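You operate a simulated robot arm through the tools that you are given. There is no shell and no other tool.

The job below is to be done with a simulated robot arm. You get a single attempt, and the scene is never put back.

JOB
Put things in order on the stop bench top. At the end: the orange plate riveter stands where the blue pad stood; the blue jack lubricator stands where the orange plate riveter stood; the blue pad stands on top of the rough front; the round brush stands where the blue jack lubricator stood; the blue shim from the stop bench top stands on top of the grey pad; whatever was shut is shut again. Leave all else as you found it, and nothing knocked over.
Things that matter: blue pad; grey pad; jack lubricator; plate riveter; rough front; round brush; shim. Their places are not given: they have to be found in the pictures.

It is judged by the outcome, as a careful person would: the job done as asked, and still so three seconds after it is handed in. It fails if anything else is knocked over, pushed out of place, dropped, spilled or broken.

ROBOT AND FRAMES
A 7-joint arm with a two-finger parallel gripper, fixed in place. Base frame: the origin is on the floor under the middle of its stand, x ahead of it, y to its left, z up; the work surface is at about z = 90. Lengths are in cm, angles in rad, forces in N, time in s.
With the tool pointing down near the work surface it reaches from about 24 to 68 cm from the base axis. Its first joint turns from -1.152 to 1.152 rad. Payload 2.4 kg.
The tool frame sits at the grasp point between the pads (the TCP): z along the fingers, y along the line on which they close. The tips reach 3 cm beyond it. Largest opening 9.4 cm; finger width 2.8, thickness 1; the body of the gripper, 5 by 9.6 cm, starts 5.5 cm behind the TCP.
Orientation is that of the tool frame in the base frame, as a unit quaternion [x, y, z, w]. With the fingers straight down and closing along the base's y, the tool's x points along the base's -x, its y along +y and its z along -z.

CONTROLS
- The arm moves only by the tool arm_command. Its argument "steps" is a list of rows, each a list of 7 numbers: the finger opening in cm, from 0 to 9.4, then the shift along the tool's x, y, z in units of 100 mm (1.0 is 100 mm), then the turn, a rotation vector about the tool's x, y, z in units of 60 degrees (1.0 is 60 degrees). In form: [[gripper, dx, dy, dz, wx, wy, wz], ...]. A call has 1 to 20 rows; each row is the pose to reach, as a shift and turn from the pose commanded when the call began, along the tool's axes at that moment. A call with a number of a shift or a turn outside -1 to 1 is refused whole. Each row takes 0.2 s and may step no farther than 5 cm and 0.15 rad from the row before; otherwise, or with a gripper value out of range, the whole call is refused. A pose out of reach is approached as far as the arm can. The call stops where the force on the tool passes 40 N (or 10 N more than at its start, if that is more) or the arm is blocked; 0.2 s more then pass. The fingers move at their own pace (about 15.3 cm/s each) and stop on an object; they squeeze with about 42 N. The grip force told is the motor's: it shows also when the fingers shut on nothing. Time passes only in rows, and 0.2 s behind the last, so rows that repeat a pose let the fingers close. It gives the time, the measured TCP pose, the force on the tool (base axes), the opening and the grip force at its end, in the units of the frame above (readings bear some noise), with the torque about the TCP (base axes, N m) and any sound that the robot's microphone picked up, and new pictures: "show" is both (left out), scene, wrist or none.
- Cameras (640 x 400 px; columns grow to the right, rows downward): "scene" is fixed at [4.86, 50.49, 142.58]; the picture's right is [-0.51, -0.86, 0.00], its down [-0.51, 0.30, -0.81] and it looks along [0.70, -0.41, -0.59] (base axes); focal length 352 px, centre (320, 200). "wrist" rides on the gripper at [7.6, 1.4, -10.3] in the tool frame; the picture's right is [-0.18, 0.98, 0.00], its down [-0.75, -0.14, -0.64] and it looks along [-0.63, -0.12, 0.77] (tool axes); focal length 243 px, centre (320, 200).
- locate(camera, pixels): there is no depth. For up to 12 entries [column, row, z] of the newest picture of that camera ("zoom" is the newest enlarged one), the place [x, y] in the base frame at which the ray of that pixel passes the height z, good to about 0.3 cm, but the place of the scene camera against the robot may be out by one fixed shift of up to 2.5 cm in any direction. It takes no simulated time.
- inspect(camera, box): a new picture of the part [left, top, right, bottom] of that camera's present view, enlarged. It takes no simulated time.
- close_job(): hands the job in; it is judged then, once.

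Leave the gripper open and the arm clear of the work at the hand-in unless told otherwise.

The tools are called by a JSON object that holds its "fn" and its "kwargs". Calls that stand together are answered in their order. arm_command: Moves the arm, as the interface text tells. Its arguments: {"type":"object","properties":{"steps":{"type":"array","items":{"type":"array","items":{"type":"number"}}},"show":{"type":"string","enum":["both","scene","wrist","none"]}},"required":["steps"]} The other tools are called the same way: locate (camera, pixels) gives the place at which the rays of pixels pass given heights; inspect (camera, box) takes an enlarged picture of a part of a camera's view; close_job () hands the job in.

At the start:

```text
t: 0.0
tool_pos: [39.59, 20.93, 115.1]
ee_rot: [0.0, 1.0, 0.0, 0.0]
wrist_force: [0.5, 1.2, 0.4]
wrist_torque: [-0.01, 0.04, -0.06]
opening: 9.38
finger_force: 0.1
```

scene: 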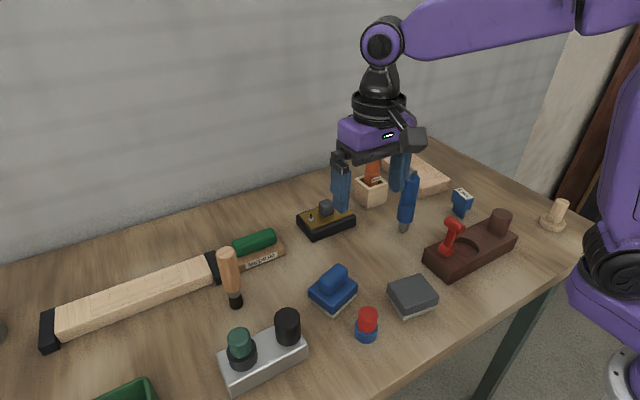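
wrist: 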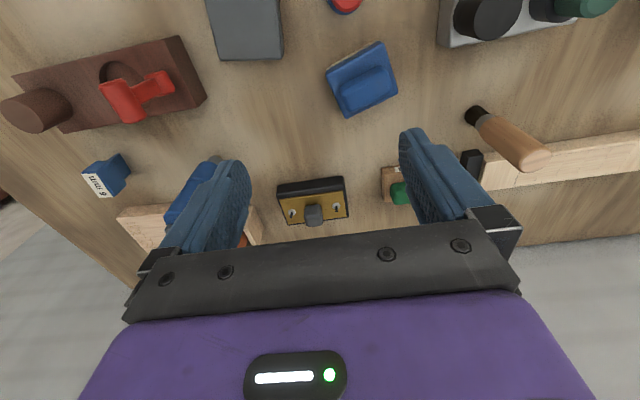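

I see a bench with many objects: blue pad around scene (334,288), grey pad (412,296), red/blue item (367,325), a brown plane-like block with a red handle (470,245), and others. I will enlarge parts of the view to identify each one.

{"fn": "inspect", "kwargs": {"camera": "scene", "box": [280, 140, 460, 260]}}

{"fn": "inspect", "kwargs": {"camera": "scene", "box": [200, 220, 440, 390]}}

{"fn": "inspect", "kwargs": {"camera": "scene", "box": [400, 140, 600, 280]}}

{"fn": "inspect", "kwargs": {"camera": "scene", "box": [0, 220, 300, 400]}}

{"fn": "inspect", "kwargs": {"camera": "wrist", "box": [0, 0, 640, 260]}}

```text
3.33 times, centred on (370, 200) of scene
```

zoom: 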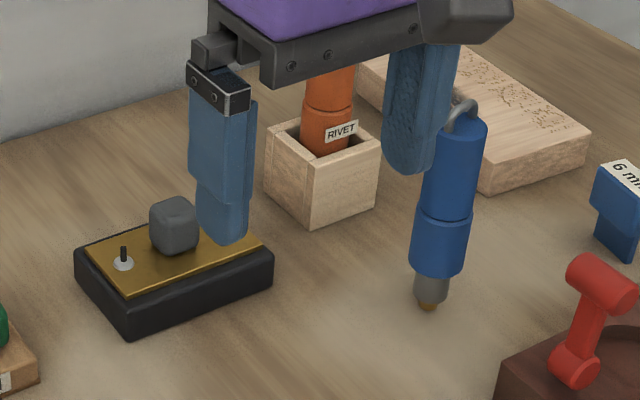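

```text
2.35 times, centred on (320, 305) of scene
```

zoom: 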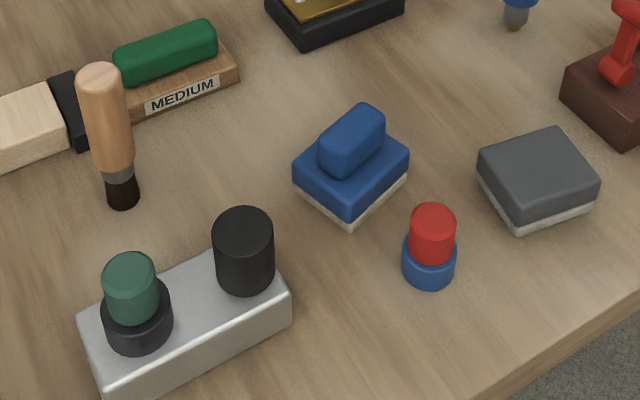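

```text
2.86 times, centred on (500, 210) of scene
```

zoom: 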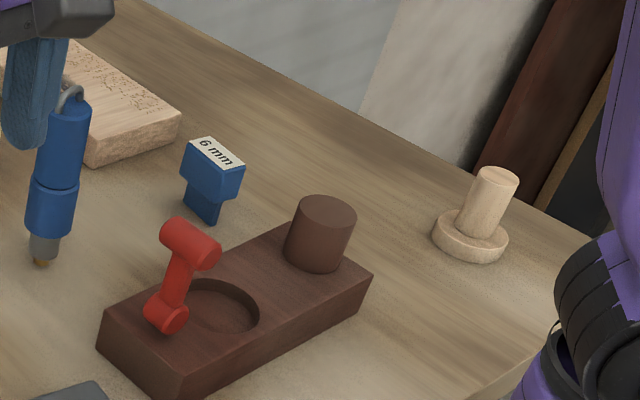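

```text
2.13 times, centred on (150, 310) of scene
```

zoom: 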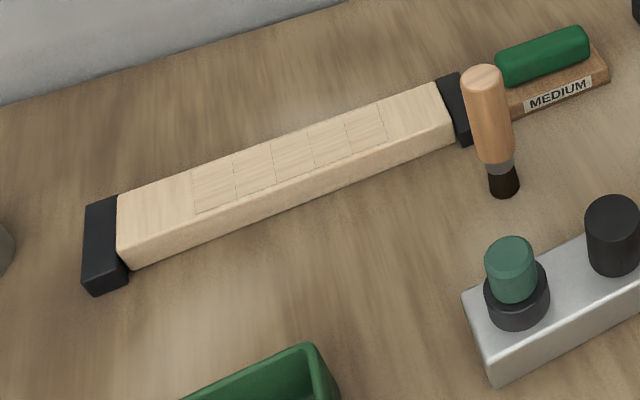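

```text
1.00 times, centred on (320, 130) of wrist (not enlarged: the box is as wide or as high as the picture)
```

zoom: 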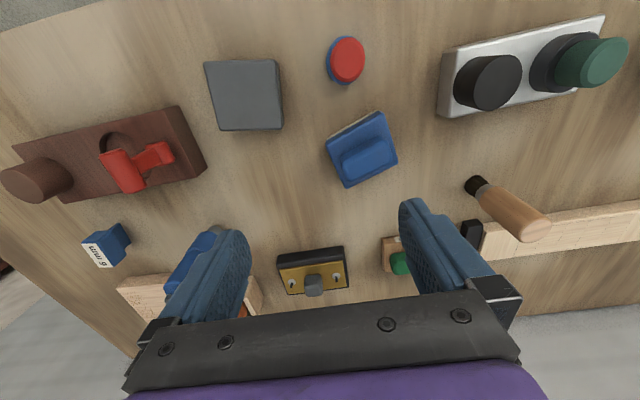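

The orange riveter seems to stand in a wooden holder near (372,188), but the gripper blocks the view. The blue lubricator with a ring on top is at (406,200), the shim at (461,202), the round brush at (230,280), and a rough wooden board at (430,175). I will raise the arm 10 cm and move it 10 cm toward the base to clear the view.

{"fn": "arm_command", "kwargs": {"steps": [[9.4, 0, 0, -0.4, 0, 0, 0], [9.4, 0, 0, -0.8, 0, 0, 0], [9.4, 0.4, 0, -1.0, 0, 0, 0], [9.4, 0.8, 0, -1.0, 0, 0, 0], [9.4, 1.0, 0, -1.0, 0, 0, 0]]}}

```text
t: 1.2
tool_pos: [29.46, 20.83, 125.24]
ee_rot: [0.001, 1.0, 0.0, 0.0]
wrist_force: [0.8, 1.2, -1.1]
wrist_torque: [-0.01, 0.01, -0.02]
opening: 9.38
finger_force: 0.0
```

scene: 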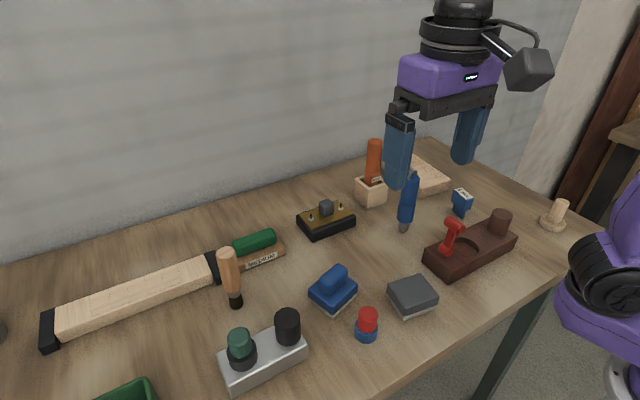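
wrist: 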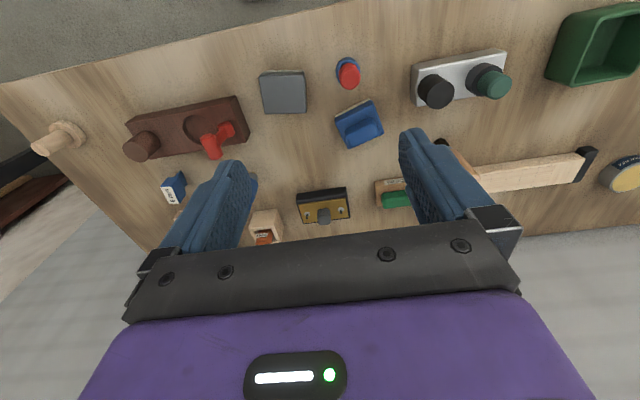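

The view is clearer now. The orange riveter's upper body shows at (374,160) in the wooden holder, and the blue lubricator is at (408,200). I will enlarge these and locate several points in both cameras.

{"fn": "inspect", "kwargs": {"camera": "scene", "box": [340, 120, 480, 250]}}

{"fn": "locate", "kwargs": {"camera": "wrist", "pixels": [[284, 92, 93], [361, 126, 93], [348, 72, 94], [268, 228, 95], [325, 205, 93], [174, 188, 93], [186, 125, 93], [463, 75, 93], [62, 135, 93], [590, 50, 94], [627, 175, 93], [525, 172, 93]]}}

{"fn": "locate", "kwargs": {"camera": "scene", "pixels": [[412, 292, 93], [334, 286, 93], [367, 322, 94], [371, 185, 95], [326, 218, 93], [404, 230, 90], [461, 212, 90], [236, 305, 90], [470, 245, 94], [262, 355, 93], [553, 220, 91], [430, 175, 93]]}}

```text
3.08 times, centred on (410, 185) of scene
```

zoom: 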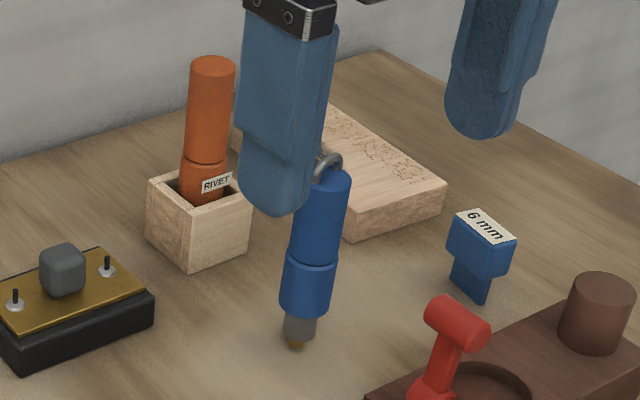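

```text
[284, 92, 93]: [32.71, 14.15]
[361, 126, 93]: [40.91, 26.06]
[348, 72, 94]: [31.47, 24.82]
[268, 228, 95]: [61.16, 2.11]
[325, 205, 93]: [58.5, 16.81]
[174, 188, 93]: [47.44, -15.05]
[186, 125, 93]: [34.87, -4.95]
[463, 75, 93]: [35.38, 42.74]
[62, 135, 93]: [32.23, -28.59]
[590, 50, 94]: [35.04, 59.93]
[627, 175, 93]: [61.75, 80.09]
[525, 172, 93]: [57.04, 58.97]
```

```text
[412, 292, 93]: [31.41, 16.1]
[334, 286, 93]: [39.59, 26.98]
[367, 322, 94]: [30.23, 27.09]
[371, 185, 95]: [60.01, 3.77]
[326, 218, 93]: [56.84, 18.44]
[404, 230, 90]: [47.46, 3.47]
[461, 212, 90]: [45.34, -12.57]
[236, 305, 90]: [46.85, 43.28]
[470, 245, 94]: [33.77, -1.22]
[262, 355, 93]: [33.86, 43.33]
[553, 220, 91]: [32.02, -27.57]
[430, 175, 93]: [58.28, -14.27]
```

The scene camera is offset from the wrist camera by roughly (+1.3, −1.7). I want a closer wrist view of the lubricator, the holder, the shim and the rough board, so I will stay high and move the arm to the right (−y).

{"fn": "arm_command", "kwargs": {"steps": [[9.4, 0, -0.4, 0, 0, 0, 0], [9.4, 0, -0.8, 0, 0, 0, 0], [9.4, 0, -1.0, 0, 0, 0, 0]], "show": "none"}}

{"fn": "arm_command", "kwargs": {"steps": [[9.4, -0.2, -0.4, 0, 0, 0, 0], [9.4, -0.4, -0.8, 0, 0, 0, 0], [9.4, -0.6, -1.0, 0, 0, 0, 0]]}}

```text
t: 2.0
tool_pos: [29.67, 10.77, 125.19]
ee_rot: [0.0, 1.0, 0.0, 0.0]
wrist_force: [0.0, 0.3, -0.3]
wrist_torque: [-0.01, 0.02, 0.01]
opening: 9.4
finger_force: 0.1
```

```text
t: 2.8
tool_pos: [35.7, 0.84, 125.02]
ee_rot: [0.0, 1.0, 0.0, -0.001]
wrist_force: [-0.3, -0.3, -0.4]
wrist_torque: [0.04, 0.0, 0.0]
opening: 9.4
finger_force: 0.0
```

scene: 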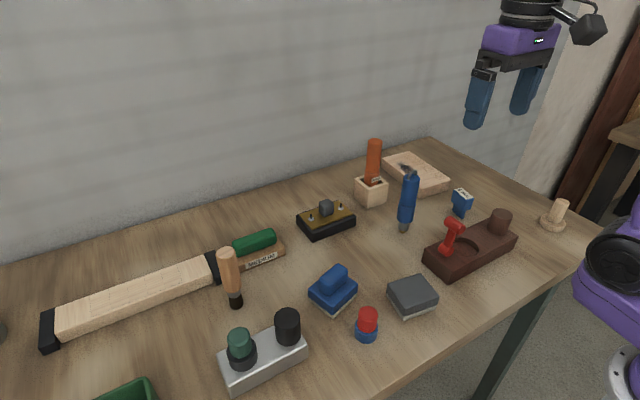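
wrist: 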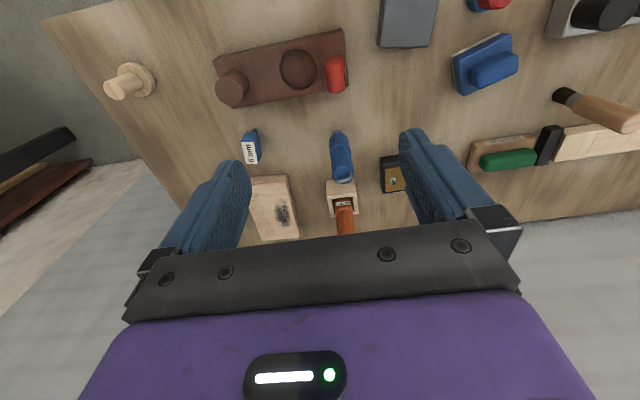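

The scene view is now clear of the arm. I will enlarge the lubricator, the holder and the board in both cameras.

{"fn": "inspect", "kwargs": {"camera": "scene", "box": [340, 130, 480, 240]}}

{"fn": "inspect", "kwargs": {"camera": "scene", "box": [375, 150, 435, 240]}}

{"fn": "inspect", "kwargs": {"camera": "wrist", "box": [230, 110, 420, 250]}}

```text
3.64 times, centred on (410, 185) of scene
```

zoom: 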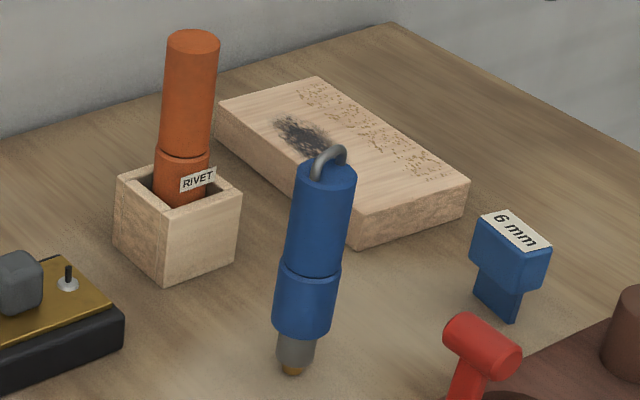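

```text
4.44 times, centred on (405, 195) of scene
```

zoom: 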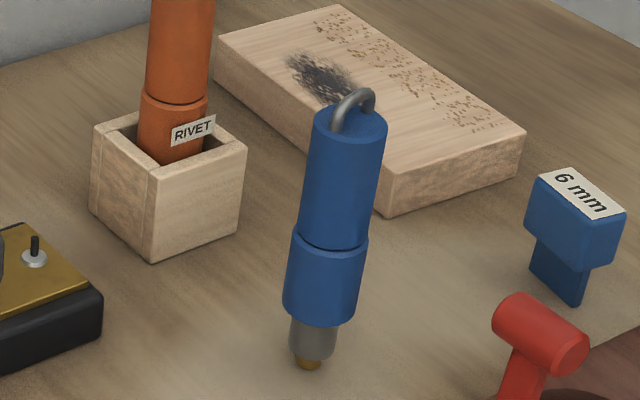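

```text
2.86 times, centred on (325, 180) of wrist
```

zoom: 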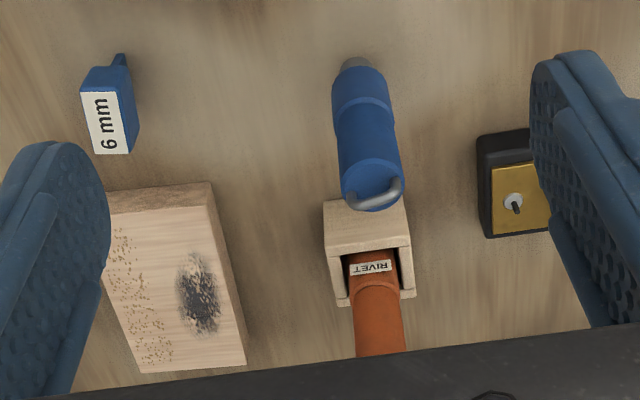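

The parts are now identified. The lubricator stands on its tip, the riveter stands in a wooden open box, and the board with the rough texture is the rough front. Next I will look closely at the blue pad and the grey pad by moving to about (34, 26, 115).

{"fn": "arm_command", "kwargs": {"steps": [[9.4, 0, 0.4, 0, 0, 0, 0], [9.4, 0, 0.8, 0, 0, 0, 0], [9.4, 0, 1.0, 0, 0, 0, 0]], "show": "none"}}

{"fn": "arm_command", "kwargs": {"steps": [[9.4, 0, 0.4, 0, 0, 0, 0], [9.4, 0.1, 0.8, 0.3, 0, 0, 0], [9.4, 0.2, 1.0, 0.6, 0, 0, 0], [9.4, 0.2, 1.0, 1.0, 0, 0, 0]]}}

```text
t: 3.6
tool_pos: [35.68, 10.87, 124.99]
ee_rot: [0.0, 1.0, 0.001, 0.0]
wrist_force: [-0.8, 0.3, -0.4]
wrist_torque: [-0.01, 0.01, -0.01]
opening: 9.41
finger_force: 0.1
```

```text
refused: row 2 steps farther than a row can; nothing moved
```

One row was slightly too long, so I will repeat the move with shorter steps.

{"fn": "arm_command", "kwargs": {"steps": [[9.4, 0, 0.4, 0, 0, 0, 0], [9.4, 0.1, 0.8, 0.2, 0, 0, 0], [9.4, 0.2, 1.0, 0.5, 0, 0, 0], [9.4, 0.2, 1.0, 0.95, 0, 0, 0]]}}

```text
t: 4.6
tool_pos: [33.74, 20.99, 115.5]
ee_rot: [0.0, 1.0, 0.0, 0.001]
wrist_force: [-0.7, -0.2, 0.3]
wrist_torque: [0.02, 0.02, -0.01]
opening: 9.4
finger_force: 0.1
```

scene: 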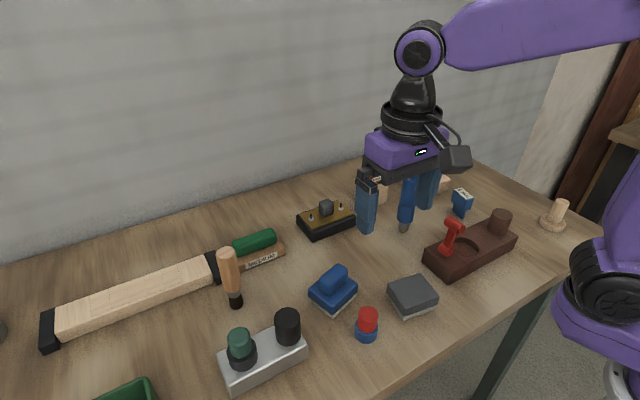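
wrist: 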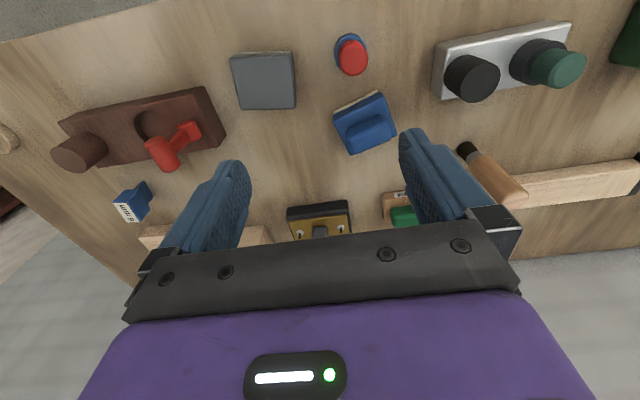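

The blue pad is at wrist (365,122) and the grey pad at (264,80). I will enlarge both.

{"fn": "inspect", "kwargs": {"camera": "wrist", "box": [320, 80, 410, 165]}}

{"fn": "inspect", "kwargs": {"camera": "wrist", "box": [220, 20, 380, 120]}}

{"fn": "inspect", "kwargs": {"camera": "scene", "box": [295, 250, 445, 350]}}

```text
4.71 times, centred on (365, 122) of wrist
```

zoom: 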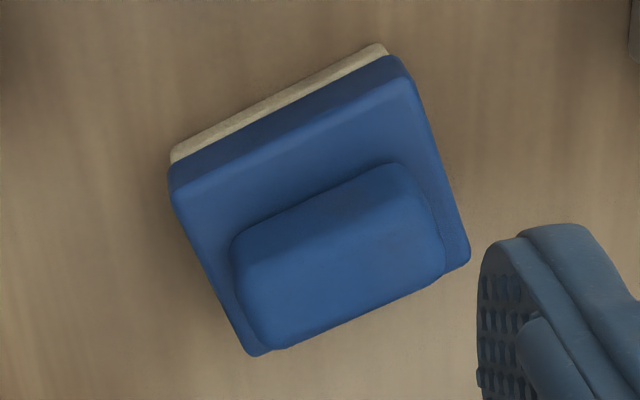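

```text
4.00 times, centred on (300, 70) of wrist
```

zoom: 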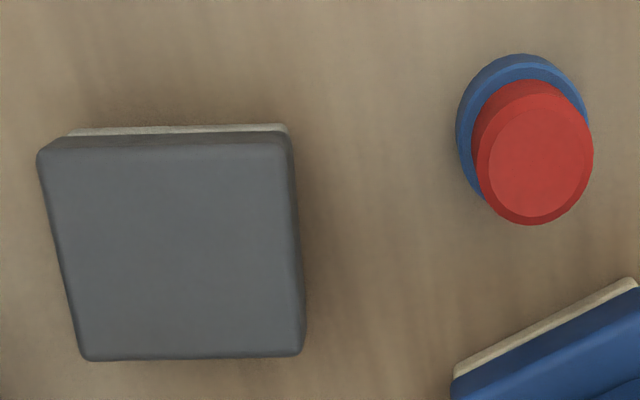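

```text
4.00 times, centred on (370, 300) of scene
```

zoom: 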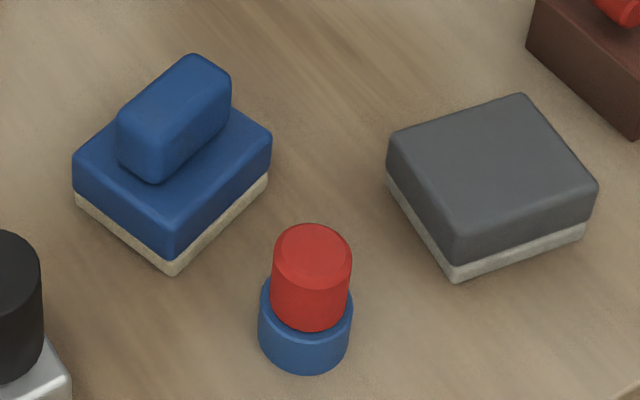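

I will compute the positions of the blue pad's corners, its handle, and the grey pad's corners from this wrist view.

{"fn": "locate", "kwargs": {"camera": "wrist", "pixels": [[333.6, 111.6, 90], [377.5, 88.7, 90], [333.8, 119, 93], [383, 96, 93], [397, 135, 93], [351.5, 155, 93], [347.5, 130, 95.5], [381, 114.6, 95.5], [391.5, 136.5, 95.5], [354.5, 152.5, 95.5], [365, 133, 95.5], [365, 122, 93]]}}

{"fn": "locate", "kwargs": {"camera": "wrist", "pixels": [[242.5, 52.5, 90], [292, 51, 90], [234.5, 58, 93.5], [293, 54, 93.5], [295, 108, 93.5], [242, 110, 93.5], [350, 43, 90], [352, 58, 97], [318, 213, 93], [130, 203, 96], [180, 120, 94], [380, 205, 92]]}}

```text
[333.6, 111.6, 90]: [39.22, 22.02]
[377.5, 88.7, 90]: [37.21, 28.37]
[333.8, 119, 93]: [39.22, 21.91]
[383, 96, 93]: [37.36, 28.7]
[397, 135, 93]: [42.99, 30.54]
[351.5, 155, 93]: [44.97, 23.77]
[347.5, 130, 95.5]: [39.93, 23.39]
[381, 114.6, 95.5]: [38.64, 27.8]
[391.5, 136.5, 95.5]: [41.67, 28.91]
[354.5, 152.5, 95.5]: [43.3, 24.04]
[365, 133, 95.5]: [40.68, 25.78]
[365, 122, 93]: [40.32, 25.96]
```

```text
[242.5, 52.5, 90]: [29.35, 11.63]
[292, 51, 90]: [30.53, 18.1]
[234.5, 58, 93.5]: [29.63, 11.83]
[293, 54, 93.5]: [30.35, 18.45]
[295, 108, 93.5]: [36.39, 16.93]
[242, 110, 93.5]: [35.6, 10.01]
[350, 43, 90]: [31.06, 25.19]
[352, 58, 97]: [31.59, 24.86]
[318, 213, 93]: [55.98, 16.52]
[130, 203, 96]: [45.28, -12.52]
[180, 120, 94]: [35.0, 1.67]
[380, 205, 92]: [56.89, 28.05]
```

Now I will check the pads' heights with the scene camera by comparing base corners with top corners.

{"fn": "locate", "kwargs": {"camera": "scene", "pixels": [[332.5, 318, 90], [357, 295, 90], [308.75, 297.5, 90], [331.5, 314, 92], [331.5, 314, 91], [330.5, 305, 93], [330.5, 305, 94], [345, 266, 96], [345, 266, 97], [483, 318, 90], [484, 316, 93], [484, 312, 94]]}}

{"fn": "locate", "kwargs": {"camera": "scene", "pixels": [[404, 319.5, 90], [436.5, 305, 90], [387, 294, 90], [405, 315, 93], [405, 315, 94], [439, 296.5, 93], [439, 296.5, 94], [420, 273.5, 93], [420, 273.5, 94], [387.5, 284.5, 93], [387.5, 284.5, 94], [404, 231, 90]]}}

```text
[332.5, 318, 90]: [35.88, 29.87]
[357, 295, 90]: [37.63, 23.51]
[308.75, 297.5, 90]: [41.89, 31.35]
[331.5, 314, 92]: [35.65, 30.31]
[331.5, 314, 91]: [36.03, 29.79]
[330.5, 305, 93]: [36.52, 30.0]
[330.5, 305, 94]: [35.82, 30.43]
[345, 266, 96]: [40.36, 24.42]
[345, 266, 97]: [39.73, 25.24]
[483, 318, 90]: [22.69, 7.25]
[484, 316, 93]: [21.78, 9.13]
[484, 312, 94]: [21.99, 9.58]
```

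```text
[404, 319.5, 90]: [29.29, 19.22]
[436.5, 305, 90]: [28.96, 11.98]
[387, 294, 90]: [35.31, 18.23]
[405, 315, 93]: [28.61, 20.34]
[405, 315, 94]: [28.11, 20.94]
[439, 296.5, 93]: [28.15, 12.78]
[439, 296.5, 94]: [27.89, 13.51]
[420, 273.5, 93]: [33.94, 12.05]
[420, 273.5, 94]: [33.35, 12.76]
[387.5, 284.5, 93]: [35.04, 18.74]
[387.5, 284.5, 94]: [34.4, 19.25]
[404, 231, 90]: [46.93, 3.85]
```

Blue pad results: centre about (41.1, 26.1), long edge yawed about 16.5° from the base y axis, top of block about z 93.5, handle top about 96. Now I will find the rough board's corners and heights.

{"fn": "locate", "kwargs": {"camera": "scene", "pixels": [[418.8, 198.7, 90], [449.8, 189.1, 90], [420.4, 189.1, 92], [420.4, 189.1, 93], [451.2, 180, 92], [451.2, 180, 93], [408.6, 151.5, 92], [408.6, 151.5, 93], [382.5, 158.1, 92], [382.5, 158.1, 93], [461, 216, 90], [236, 306, 90]]}}

{"fn": "inspect", "kwargs": {"camera": "scene", "box": [205, 225, 285, 315]}}

{"fn": "inspect", "kwargs": {"camera": "wrist", "box": [360, 120, 560, 240]}}

```text
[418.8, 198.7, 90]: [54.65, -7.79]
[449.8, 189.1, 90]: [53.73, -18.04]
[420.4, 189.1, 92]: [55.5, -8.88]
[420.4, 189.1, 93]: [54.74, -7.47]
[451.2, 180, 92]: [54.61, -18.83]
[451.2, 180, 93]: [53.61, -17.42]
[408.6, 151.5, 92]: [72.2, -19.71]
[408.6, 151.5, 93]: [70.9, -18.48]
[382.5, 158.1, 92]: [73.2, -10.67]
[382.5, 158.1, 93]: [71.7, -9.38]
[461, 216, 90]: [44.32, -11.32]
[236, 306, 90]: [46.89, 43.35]
```

```text
4.44 times, centred on (245, 270) of scene
```

zoom: 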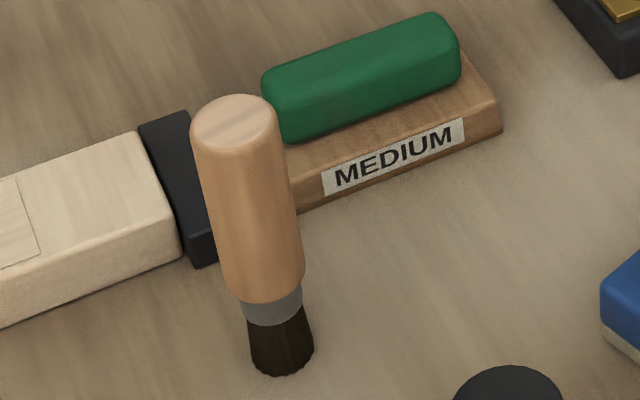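

```text
3.20 times, centred on (460, 180) of wrist
```

zoom: 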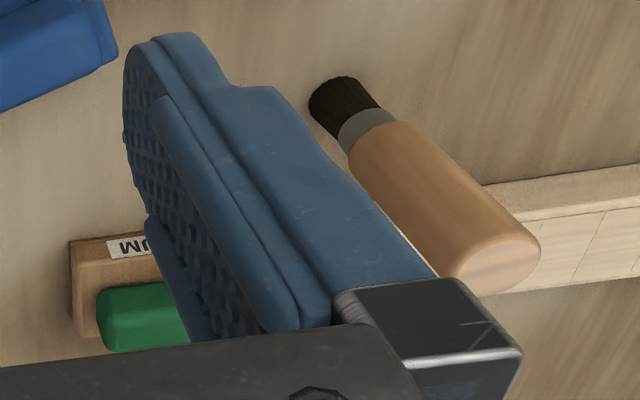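

The rough board's front edge is near x 55.5, its y range is about −9 to −20, and its top is near z 93. I will take the blue pad first. I am moving above it and turning 16.5° so the fingers close along its long edge, stopping at z about 106.

{"fn": "arm_command", "kwargs": {"steps": [[9.4, -0.25, 0.17, 0.3, 0, 0, -0.1375], [9.4, -0.5, 0.34, 0.6, 0, 0, -0.275], [9.4, -0.736, 0.511, 0.9, 0, 0, -0.275], [9.4, -0.736, 0.511, 0.95, 0, 0, -0.275]]}}

```text
t: 5.6
tool_pos: [40.95, 26.14, 105.94]
ee_rot: [-0.144, 0.99, 0.001, 0.0]
wrist_force: [-0.2, 0.2, -0.3]
wrist_torque: [0.03, 0.01, -0.03]
opening: 9.38
finger_force: 0.0
```

scene: 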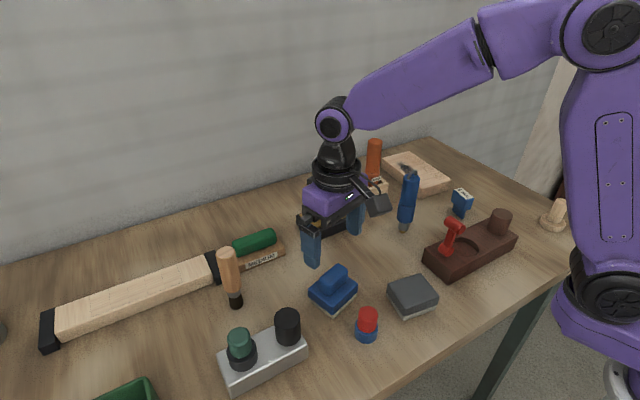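
wrist: 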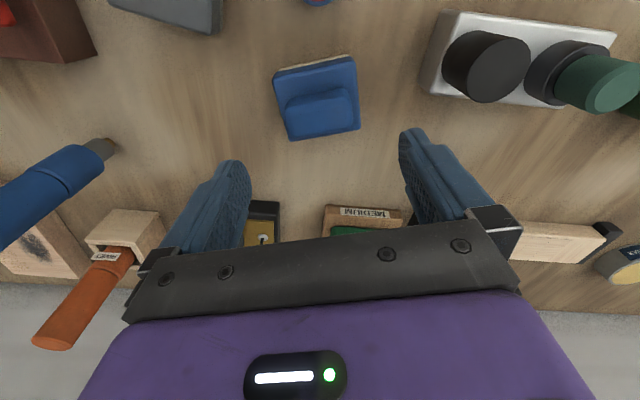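

The fingers are aligned along the pad, which shows at (317,100). I will refine its position from this closer view.

{"fn": "inspect", "kwargs": {"camera": "wrist", "box": [255, 40, 375, 150]}}

{"fn": "locate", "kwargs": {"camera": "wrist", "pixels": [[273, 70, 90], [349, 54, 90], [275, 79, 93.5], [353, 62, 93.5], [360.5, 127, 93.5], [290, 140, 93.5], [283, 103, 96], [351, 90, 96], [358, 128, 96], [291, 138, 96]]}}

```text
3.64 times, centred on (315, 95) of wrist
```

zoom: 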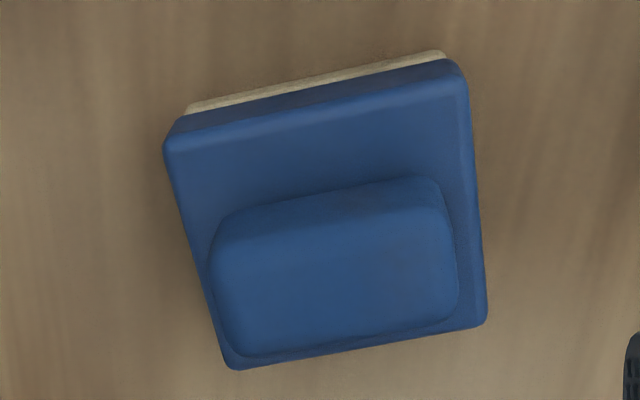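

```text
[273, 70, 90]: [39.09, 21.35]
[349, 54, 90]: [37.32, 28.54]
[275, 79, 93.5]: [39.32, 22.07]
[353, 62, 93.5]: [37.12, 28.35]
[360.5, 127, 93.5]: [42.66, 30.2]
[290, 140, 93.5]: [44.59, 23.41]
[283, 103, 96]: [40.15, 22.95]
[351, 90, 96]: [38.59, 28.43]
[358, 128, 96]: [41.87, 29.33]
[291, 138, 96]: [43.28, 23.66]
```

The pad centre is about (40.95, 26.05), almost exactly below the TCP. I will descend 10 cm straight down with open fingers and look.

{"fn": "arm_command", "kwargs": {"steps": [[9.4, 0, 0, 0.4, 0, 0, 0], [9.4, 0, 0, 0.7, 0, 0, 0], [9.4, 0, 0, 0.9, 0, 0, 0], [9.4, 0, 0, 1.0, 0, 0, 0]]}}

```text
t: 6.6
tool_pos: [40.98, 26.01, 95.99]
ee_rot: [-0.143, 0.99, 0.0, -0.001]
wrist_force: [-0.2, -0.2, -0.2]
wrist_torque: [0.03, -0.02, 0.01]
opening: 9.39
finger_force: 0.0
```

scene: 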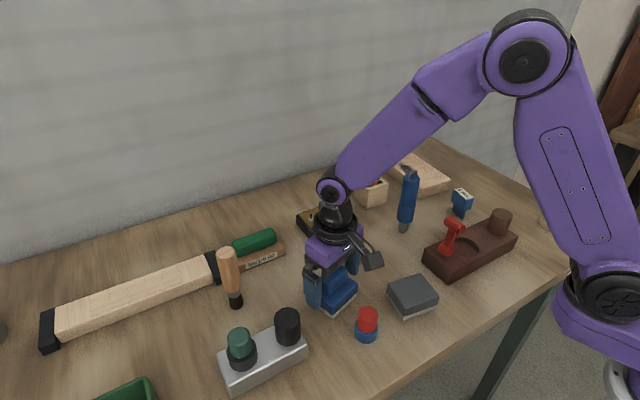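
wrist: 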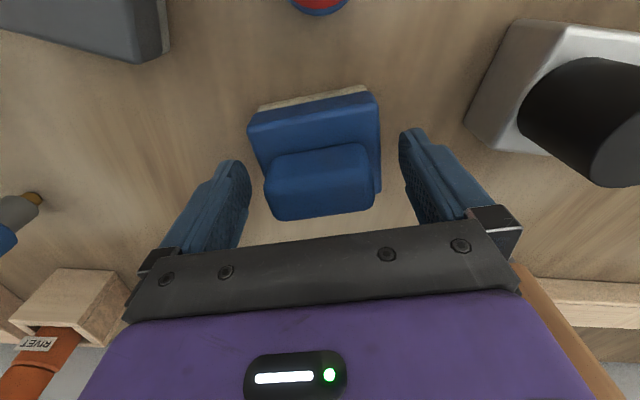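

The pad sits cleanly between the fingers. I will descend another 2.1 cm, putting the tips about 0.9 cm above the bench, and close.

{"fn": "arm_command", "kwargs": {"steps": [[9.4, 0, 0, 0.1, 0, 0, 0], [9.4, 0, 0, 0.2, 0, 0, 0], [9.4, 0, 0, 0.21, 0, 0, 0], [5, 0, 0, 0.21, 0, 0, 0], [5, 0, 0, 0.21, 0, 0, 0], [5, 0, 0, 0.21, 0, 0, 0]]}}

```text
t: 8.0
tool_pos: [40.97, 26.13, 94.12]
ee_rot: [-0.143, 0.99, 0.0, -0.001]
wrist_force: [-0.4, -0.2, -0.4]
wrist_torque: [0.02, -0.04, 0.01]
opening: 7.75
finger_force: 42.0
```

scene: 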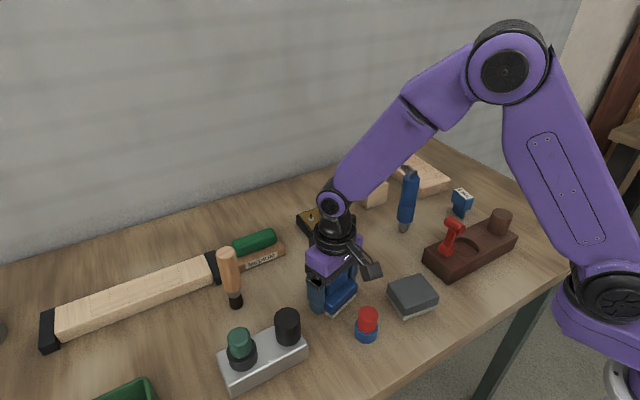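
wrist: 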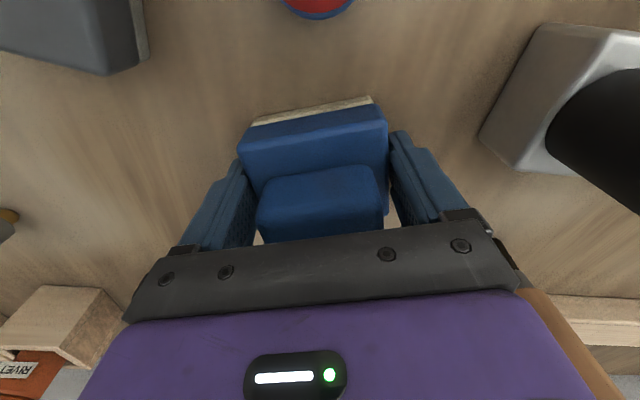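

The pad is gripped at opening 7.75 with 42 N. I will lift it 10 cm and check. I will also measure how tall the riveter, lubricator and brush are, so I can carry above them.

{"fn": "arm_command", "kwargs": {"steps": [[5, 0, 0, -0.1, 0, 0, 0], [5, 0, 0, -0.4, 0, 0, 0], [5, 0, 0, -0.8, 0, 0, 0], [5, 0, 0, -1.0, 0, 0, 0]]}}

{"fn": "locate", "kwargs": {"camera": "scene", "pixels": [[374, 142, 100], [374, 142, 104], [374, 142, 108], [411, 170, 100], [411, 170, 104], [411, 170, 108], [225, 250, 100], [225, 250, 104], [225, 250, 108], [462, 195, 95], [462, 195, 97], [462, 195, 99]]}}

```text
t: 9.0
tool_pos: [41.01, 26.18, 103.91]
ee_rot: [-0.144, 0.99, 0.0, 0.0]
wrist_force: [-0.5, 0.1, -0.3]
wrist_torque: [0.06, -0.02, -0.01]
opening: 5.0
finger_force: 0.0
```

scene: 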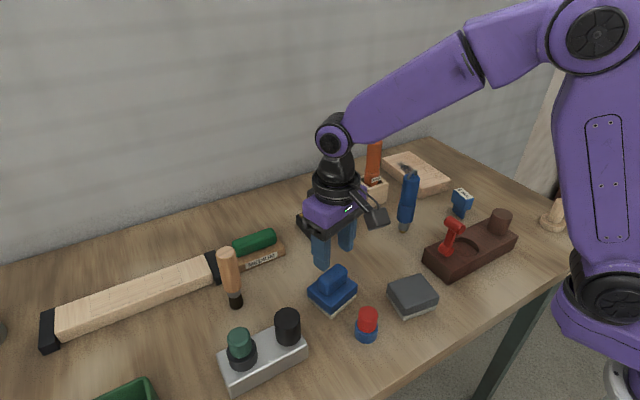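
wrist: 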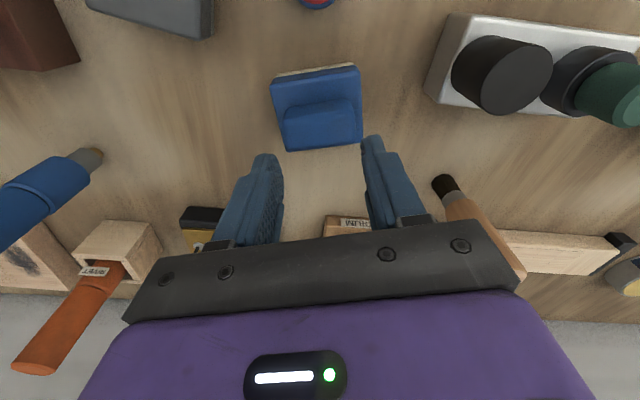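

```text
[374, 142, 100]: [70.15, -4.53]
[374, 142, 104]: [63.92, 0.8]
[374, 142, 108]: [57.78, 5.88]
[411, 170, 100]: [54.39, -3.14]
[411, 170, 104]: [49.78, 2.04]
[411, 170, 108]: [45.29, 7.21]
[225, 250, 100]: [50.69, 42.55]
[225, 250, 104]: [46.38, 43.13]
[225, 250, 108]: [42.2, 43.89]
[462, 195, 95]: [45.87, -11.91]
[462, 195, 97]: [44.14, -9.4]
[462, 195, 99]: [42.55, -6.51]
```

The fingers are at 5.0 with zero force, so the pad slipped out of the grip and stayed on the bench at (334,288). I will look closely at the fingers and at the pad's pose now.

{"fn": "inspect", "kwargs": {"camera": "wrist", "box": [200, 40, 440, 250]}}

{"fn": "inspect", "kwargs": {"camera": "scene", "box": [295, 190, 375, 320]}}

```text
1.90 times, centred on (320, 145) of wrist
```

zoom: 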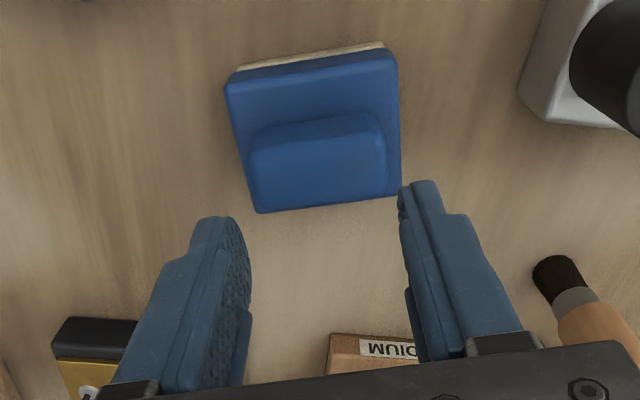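

```text
3.08 times, centred on (335, 255) of scene
```

zoom: 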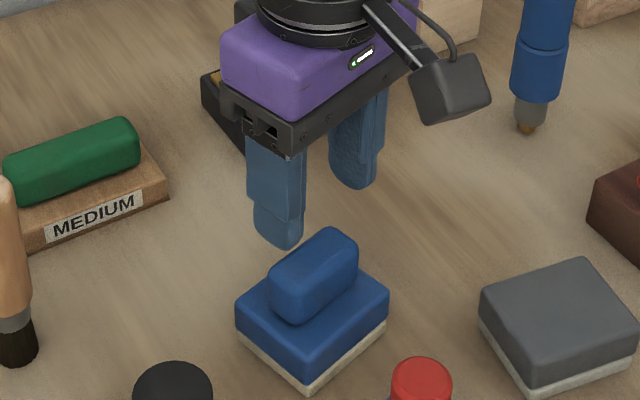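

The finger pads have rounded ends, so a grip with only the tips on the pad's body is weak. I will measure the pad's current pose again, to see whether it moved and to plan a grip on its raised handle.

{"fn": "locate", "kwargs": {"camera": "wrist", "pixels": [[275.4, 76.5, 90], [353, 61.5, 90], [271.7, 84.6, 93.5], [359.5, 66.5, 93.5], [362.5, 141, 93.5], [287.5, 151.3, 93.5], [283, 110, 96], [354, 98, 96], [361, 140, 96], [288, 149, 96]]}}

{"fn": "inspect", "kwargs": {"camera": "wrist", "box": [260, 50, 375, 160]}}

```text
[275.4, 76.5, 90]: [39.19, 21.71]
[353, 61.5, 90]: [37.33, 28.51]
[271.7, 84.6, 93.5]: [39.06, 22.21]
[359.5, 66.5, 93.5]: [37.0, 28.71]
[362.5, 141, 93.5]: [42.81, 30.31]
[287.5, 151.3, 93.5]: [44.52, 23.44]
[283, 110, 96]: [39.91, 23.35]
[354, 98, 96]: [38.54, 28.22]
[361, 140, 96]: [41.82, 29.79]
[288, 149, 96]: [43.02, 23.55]
```

```text
3.64 times, centred on (318, 105) of wrist
```

zoom: 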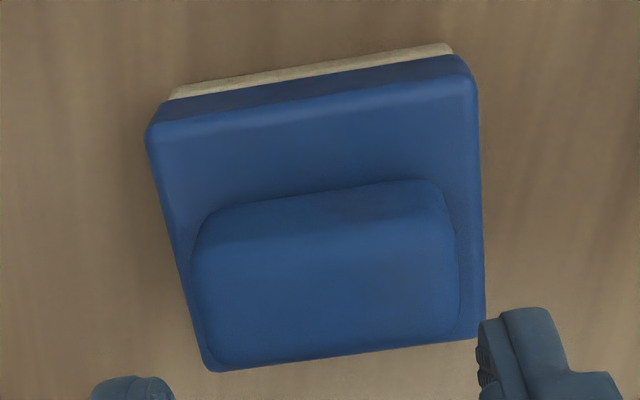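

The pad has not moved; its centre is still about (40.9, 26.15). I will grip the raised handle along its length instead, descending to z about 96.7 so the tips stay just above the block top, and close.

{"fn": "arm_command", "kwargs": {"steps": [[9.4, 0, 0, 0, 0, 0, 0], [9.4, 0, 0, 0.3, 0, 0, 0], [9.4, 0, 0, 0.6, 0, 0, 0], [9.4, 0, 0, 0.7, 0, 0, 0], [9.4, 0, 0, 0.72, 0, 0, 0], [0, 0, 0, 0.72, 0, 0, 0], [0, 0, 0, 0.72, 0, 0, 0], [0, 0, 0, 0.72, 0, 0, 0], [0, 0, 0, 0.72, 0, 0, 0]]}}

```text
t: 11.0
tool_pos: [40.78, 26.02, 96.6]
ee_rot: [-0.143, 0.99, 0.0, 0.0]
wrist_force: [-0.2, 0.0, -0.2]
wrist_torque: [0.01, -0.02, 0.01]
opening: 7.35
finger_force: 42.4
```

scene: 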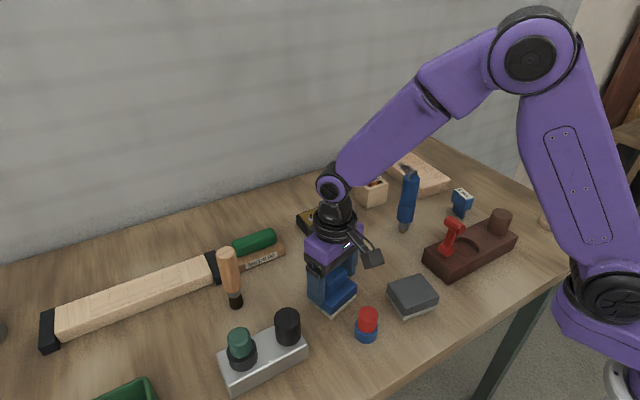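
wrist: 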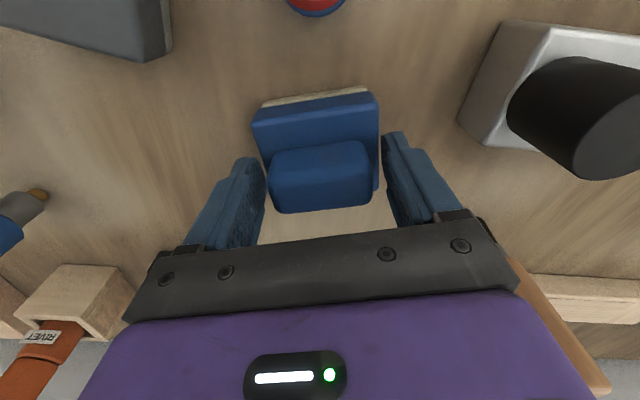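

The fingers stopped at 7.35, wider than the handle, so they are probably pressing on the upper rim of the block. I will raise 0.8 cm slowly while closing, so they clear the rim and settle on the handle.

{"fn": "arm_command", "kwargs": {"steps": [[0, 0, 0, -0.02, 0, 0, 0], [0, 0, 0, -0.04, 0, 0, 0], [0, 0, 0, -0.06, 0, 0, 0], [0, 0, 0, -0.08, 0, 0, 0], [0, 0, 0, -0.08, 0, 0, 0]], "show": "wrist"}}

```text
t: 12.2
tool_pos: [41.0, 26.06, 97.53]
ee_rot: [-0.144, 0.99, -0.001, 0.0]
wrist_force: [0.1, -0.3, -0.5]
wrist_torque: [-0.03, 0.05, -0.01]
opening: 7.35
finger_force: 42.0
```

wrist: 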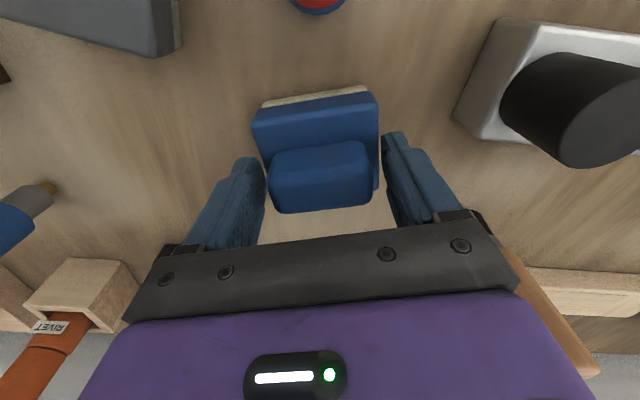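

The pad stayed fixed in the picture while the surroundings shifted, so it did lift, but only by the rim at the tips. That is a weak hold. I will set it back down, open, rise to z about 97.2 and close on the handle itself.

{"fn": "arm_command", "kwargs": {"steps": [[0, 0, 0, 0.03, 0, 0, 0], [0, 0, 0, 0.06, 0, 0, 0], [0, 0, 0, 0.08, 0, 0, 0], [9.4, 0, 0, 0.08, 0, 0, 0], [9.4, 0, 0, 0.08, 0, 0, 0], [9.4, 0, 0, 0.03, 0, 0, 0], [9.4, 0, 0, 0.03, 0, 0, 0], [0, 0, 0, 0.03, 0, 0, 0], [0, 0, 0, 0.03, 0, 0, 0], [0, 0, 0, 0.03, 0, 0, 0], [0, 0, 0, 0.03, 0, 0, 0]], "show": "wrist"}}

```text
t: 14.6
tool_pos: [41.01, 26.11, 97.25]
ee_rot: [-0.144, 0.99, 0.001, 0.0]
wrist_force: [0.5, -0.1, 0.0]
wrist_torque: [0.03, 0.03, -0.02]
opening: 5.98
finger_force: 42.1
```

wrist: 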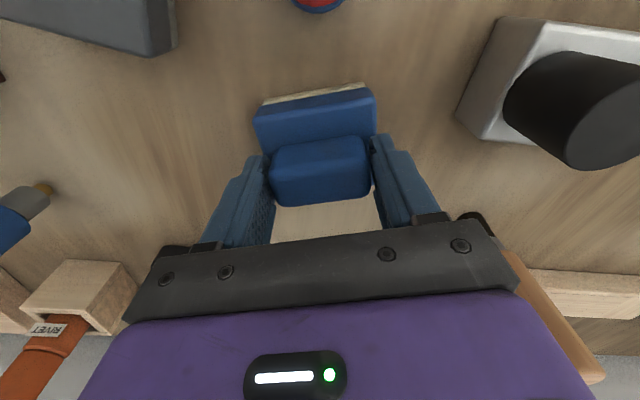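

The fingers now hold the handle at opening 5.98. I will lift slowly by 2 cm and check that the pad comes along.

{"fn": "arm_command", "kwargs": {"steps": [[0, 0, 0, -0.03, 0, 0, 0], [0, 0, 0, -0.06, 0, 0, 0], [0, 0, 0, -0.1, 0, 0, 0], [0, 0, 0, -0.15, 0, 0, 0], [0, 0, 0, -0.2, 0, 0, 0]]}}

```text
t: 15.8
tool_pos: [40.98, 26.24, 99.28]
ee_rot: [-0.144, 0.99, 0.0, 0.0]
wrist_force: [-0.1, 0.5, -1.1]
wrist_torque: [0.01, 0.03, 0.0]
opening: 5.98
finger_force: 41.8
```

scene: 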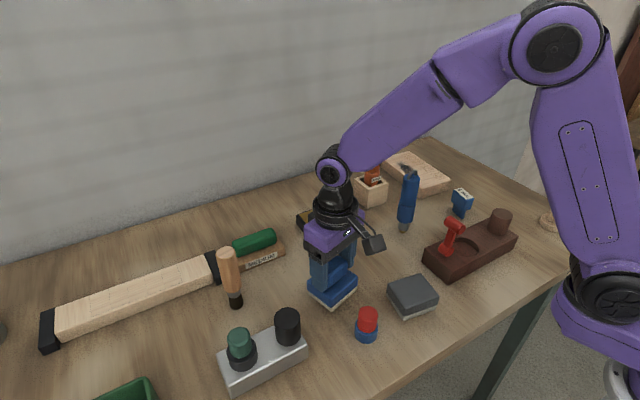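
wrist: 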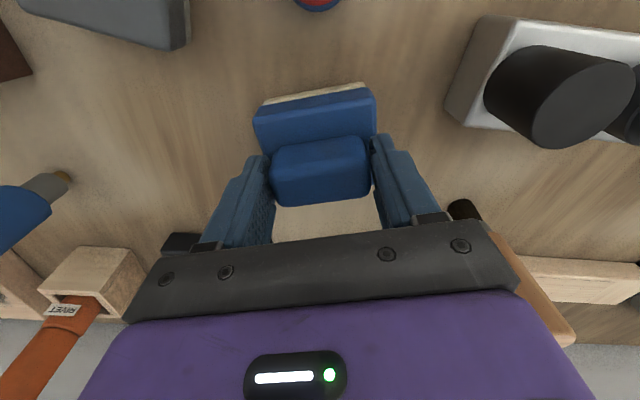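

The pad is held firmly. I will raise it to z about 118, above all the tall tools (tops near 106.5), before crossing.

{"fn": "arm_command", "kwargs": {"steps": [[0, 0, 0, -0.2, 0, 0, 0], [0, 0, 0, -0.5, 0, 0, 0], [0, 0, 0, -0.8, 0, 0, 0], [0, 0, 0, -1.0, 0, 0, 0]], "show": "none"}}

{"fn": "arm_command", "kwargs": {"steps": [[0, 0, 0, -0.2, 0, 0, 0], [0, 0, 0, -0.5, 0, 0, 0], [0, 0, 0, -0.8, 0, 0, 0], [0, 0, 0, -0.9, 0, 0, 0]]}}

```text
t: 16.8
tool_pos: [41.04, 26.02, 109.39]
ee_rot: [-0.144, 0.99, 0.0, -0.001]
wrist_force: [0.2, -0.1, -0.8]
wrist_torque: [0.01, -0.03, 0.03]
opening: 5.99
finger_force: 41.8
```

```text
t: 17.8
tool_pos: [40.81, 26.16, 118.34]
ee_rot: [-0.144, 0.99, 0.0, 0.0]
wrist_force: [0.6, 0.7, -0.9]
wrist_torque: [0.0, -0.01, 0.01]
opening: 5.95
finger_force: 42.5
```

scene: 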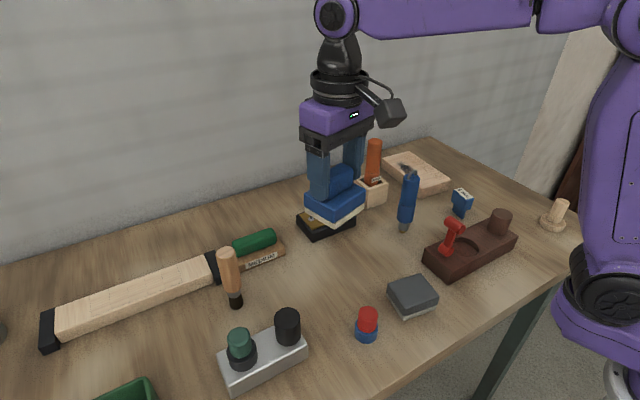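
wrist: 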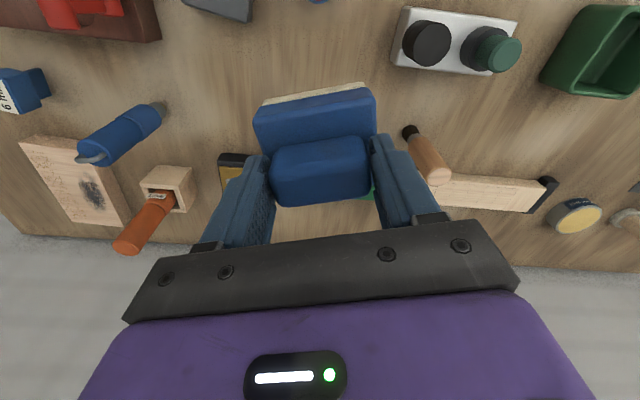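

From here the board is well visible at wrist (75,180). I will enlarge it to measure its corners and top height.

{"fn": "inspect", "kwargs": {"camera": "wrist", "box": [0, 60, 220, 260]}}

```text
2.00 times, centred on (110, 160) of wrist
```

zoom: 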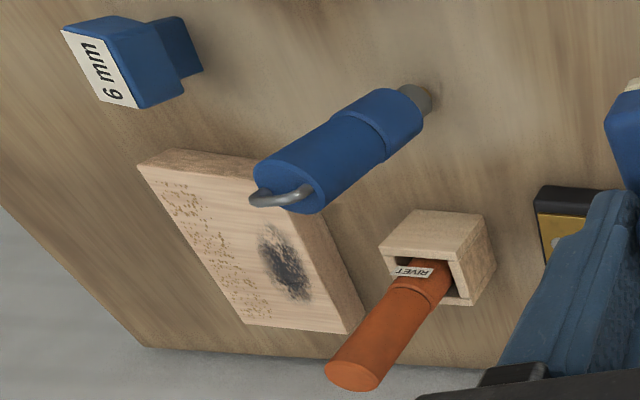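

I will locate the board's top and bottom corners, and the shim, lubricator and holder, in this enlarged view.

{"fn": "locate", "kwargs": {"camera": "zoom", "pixels": [[172, 149, 90], [138, 166, 92], [138, 166, 93], [138, 166, 94], [246, 325, 93], [348, 333, 93], [366, 306, 90], [430, 90, 90], [472, 302, 90], [497, 265, 90], [484, 216, 90], [200, 72, 90]]}}

```text
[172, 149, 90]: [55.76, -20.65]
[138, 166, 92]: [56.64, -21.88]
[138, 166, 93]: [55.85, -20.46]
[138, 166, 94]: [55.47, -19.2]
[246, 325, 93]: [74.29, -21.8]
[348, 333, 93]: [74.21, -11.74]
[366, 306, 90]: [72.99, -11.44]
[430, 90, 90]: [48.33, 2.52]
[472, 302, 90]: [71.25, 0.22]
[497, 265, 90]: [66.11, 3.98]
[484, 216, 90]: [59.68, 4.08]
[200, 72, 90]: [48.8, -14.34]
```

The board top is about z 93.0, spanning x 56 to 73.5 and y about −10 to −21. I will place the pad at about (62, −15.4), aligned with the board. First I turn 23.5° while moving right.

{"fn": "arm_command", "kwargs": {"steps": [[0, 0.09, -0.3, 0, 0, 0, 0.13], [0, 0.19, -0.64, 0, 0, 0, 0.26], [0, 0.285, -0.959, 0, 0, 0, 0.39]], "show": "none"}}

{"fn": "arm_command", "kwargs": {"steps": [[0, -0.17, -0.31, 0, 0, 0, 0], [0, -0.34, -0.62, 0, 0, 0, 0], [0, -0.519, -0.944, 0, 0, 0, 0]]}}

```text
t: 18.6
tool_pos: [40.95, 16.17, 118.07]
ee_rot: [0.061, 0.998, 0.0, 0.0]
wrist_force: [-0.4, 0.3, -0.4]
wrist_torque: [0.0, 0.02, -0.02]
opening: 5.97
finger_force: 42.1
```

```text
t: 19.4
tool_pos: [45.21, 6.18, 118.32]
ee_rot: [0.06, 0.998, -0.001, 0.0]
wrist_force: [-0.7, -0.6, -0.8]
wrist_torque: [0.0, 0.0, -0.02]
opening: 5.97
finger_force: 42.5
```

scene: 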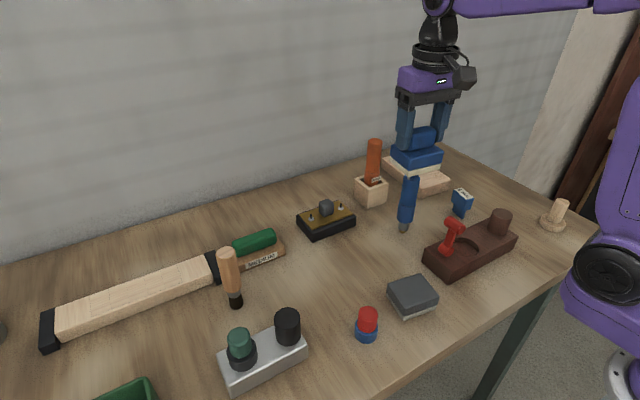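
wrist: 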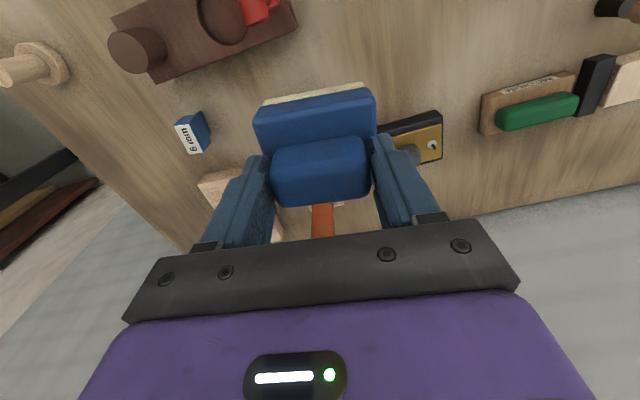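

The pad is above the lubricator area at (45.2, 6.2), well clear of its top. I will continue to above the board at about (62, −15.4).

{"fn": "arm_command", "kwargs": {"steps": [[0, -0.24, -0.24, 0, 0, 0, 0], [0, -0.48, -0.48, 0, 0, 0, 0], [0, -0.72, -0.73, 0, 0, 0, 0], [0, -0.965, -0.969, 0, 0, 0, 0]], "show": "none"}}

{"fn": "arm_command", "kwargs": {"steps": [[0, -0.24, -0.24, 0, 0, 0, 0], [0, -0.48, -0.48, 0, 0, 0, 0], [0, -0.72, -0.73, 0, 0, 0, 0], [0, -0.965, -0.969, 0, 0, 0, 0]]}}

```text
t: 20.4
tool_pos: [53.37, -4.57, 118.24]
ee_rot: [0.06, 0.998, 0.001, 0.0]
wrist_force: [0.4, -0.8, -1.6]
wrist_torque: [0.0, -0.04, -0.01]
opening: 5.97
finger_force: 42.2
```

```text
t: 21.4
tool_pos: [61.49, -15.52, 117.71]
ee_rot: [0.061, 0.998, 0.0, -0.002]
wrist_force: [0.1, 0.1, -1.2]
wrist_torque: [0.02, 0.02, -0.05]
opening: 5.96
finger_force: 42.4
out of reach, approached as far as the arm can: row 4
```

scene: 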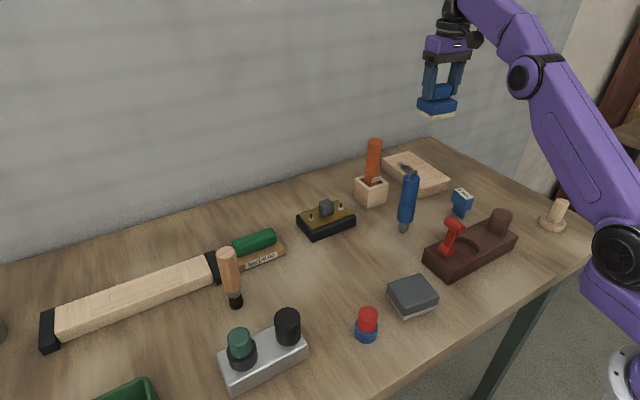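
wrist: 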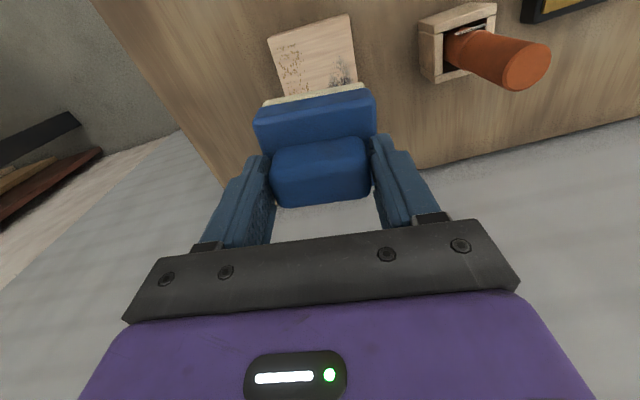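

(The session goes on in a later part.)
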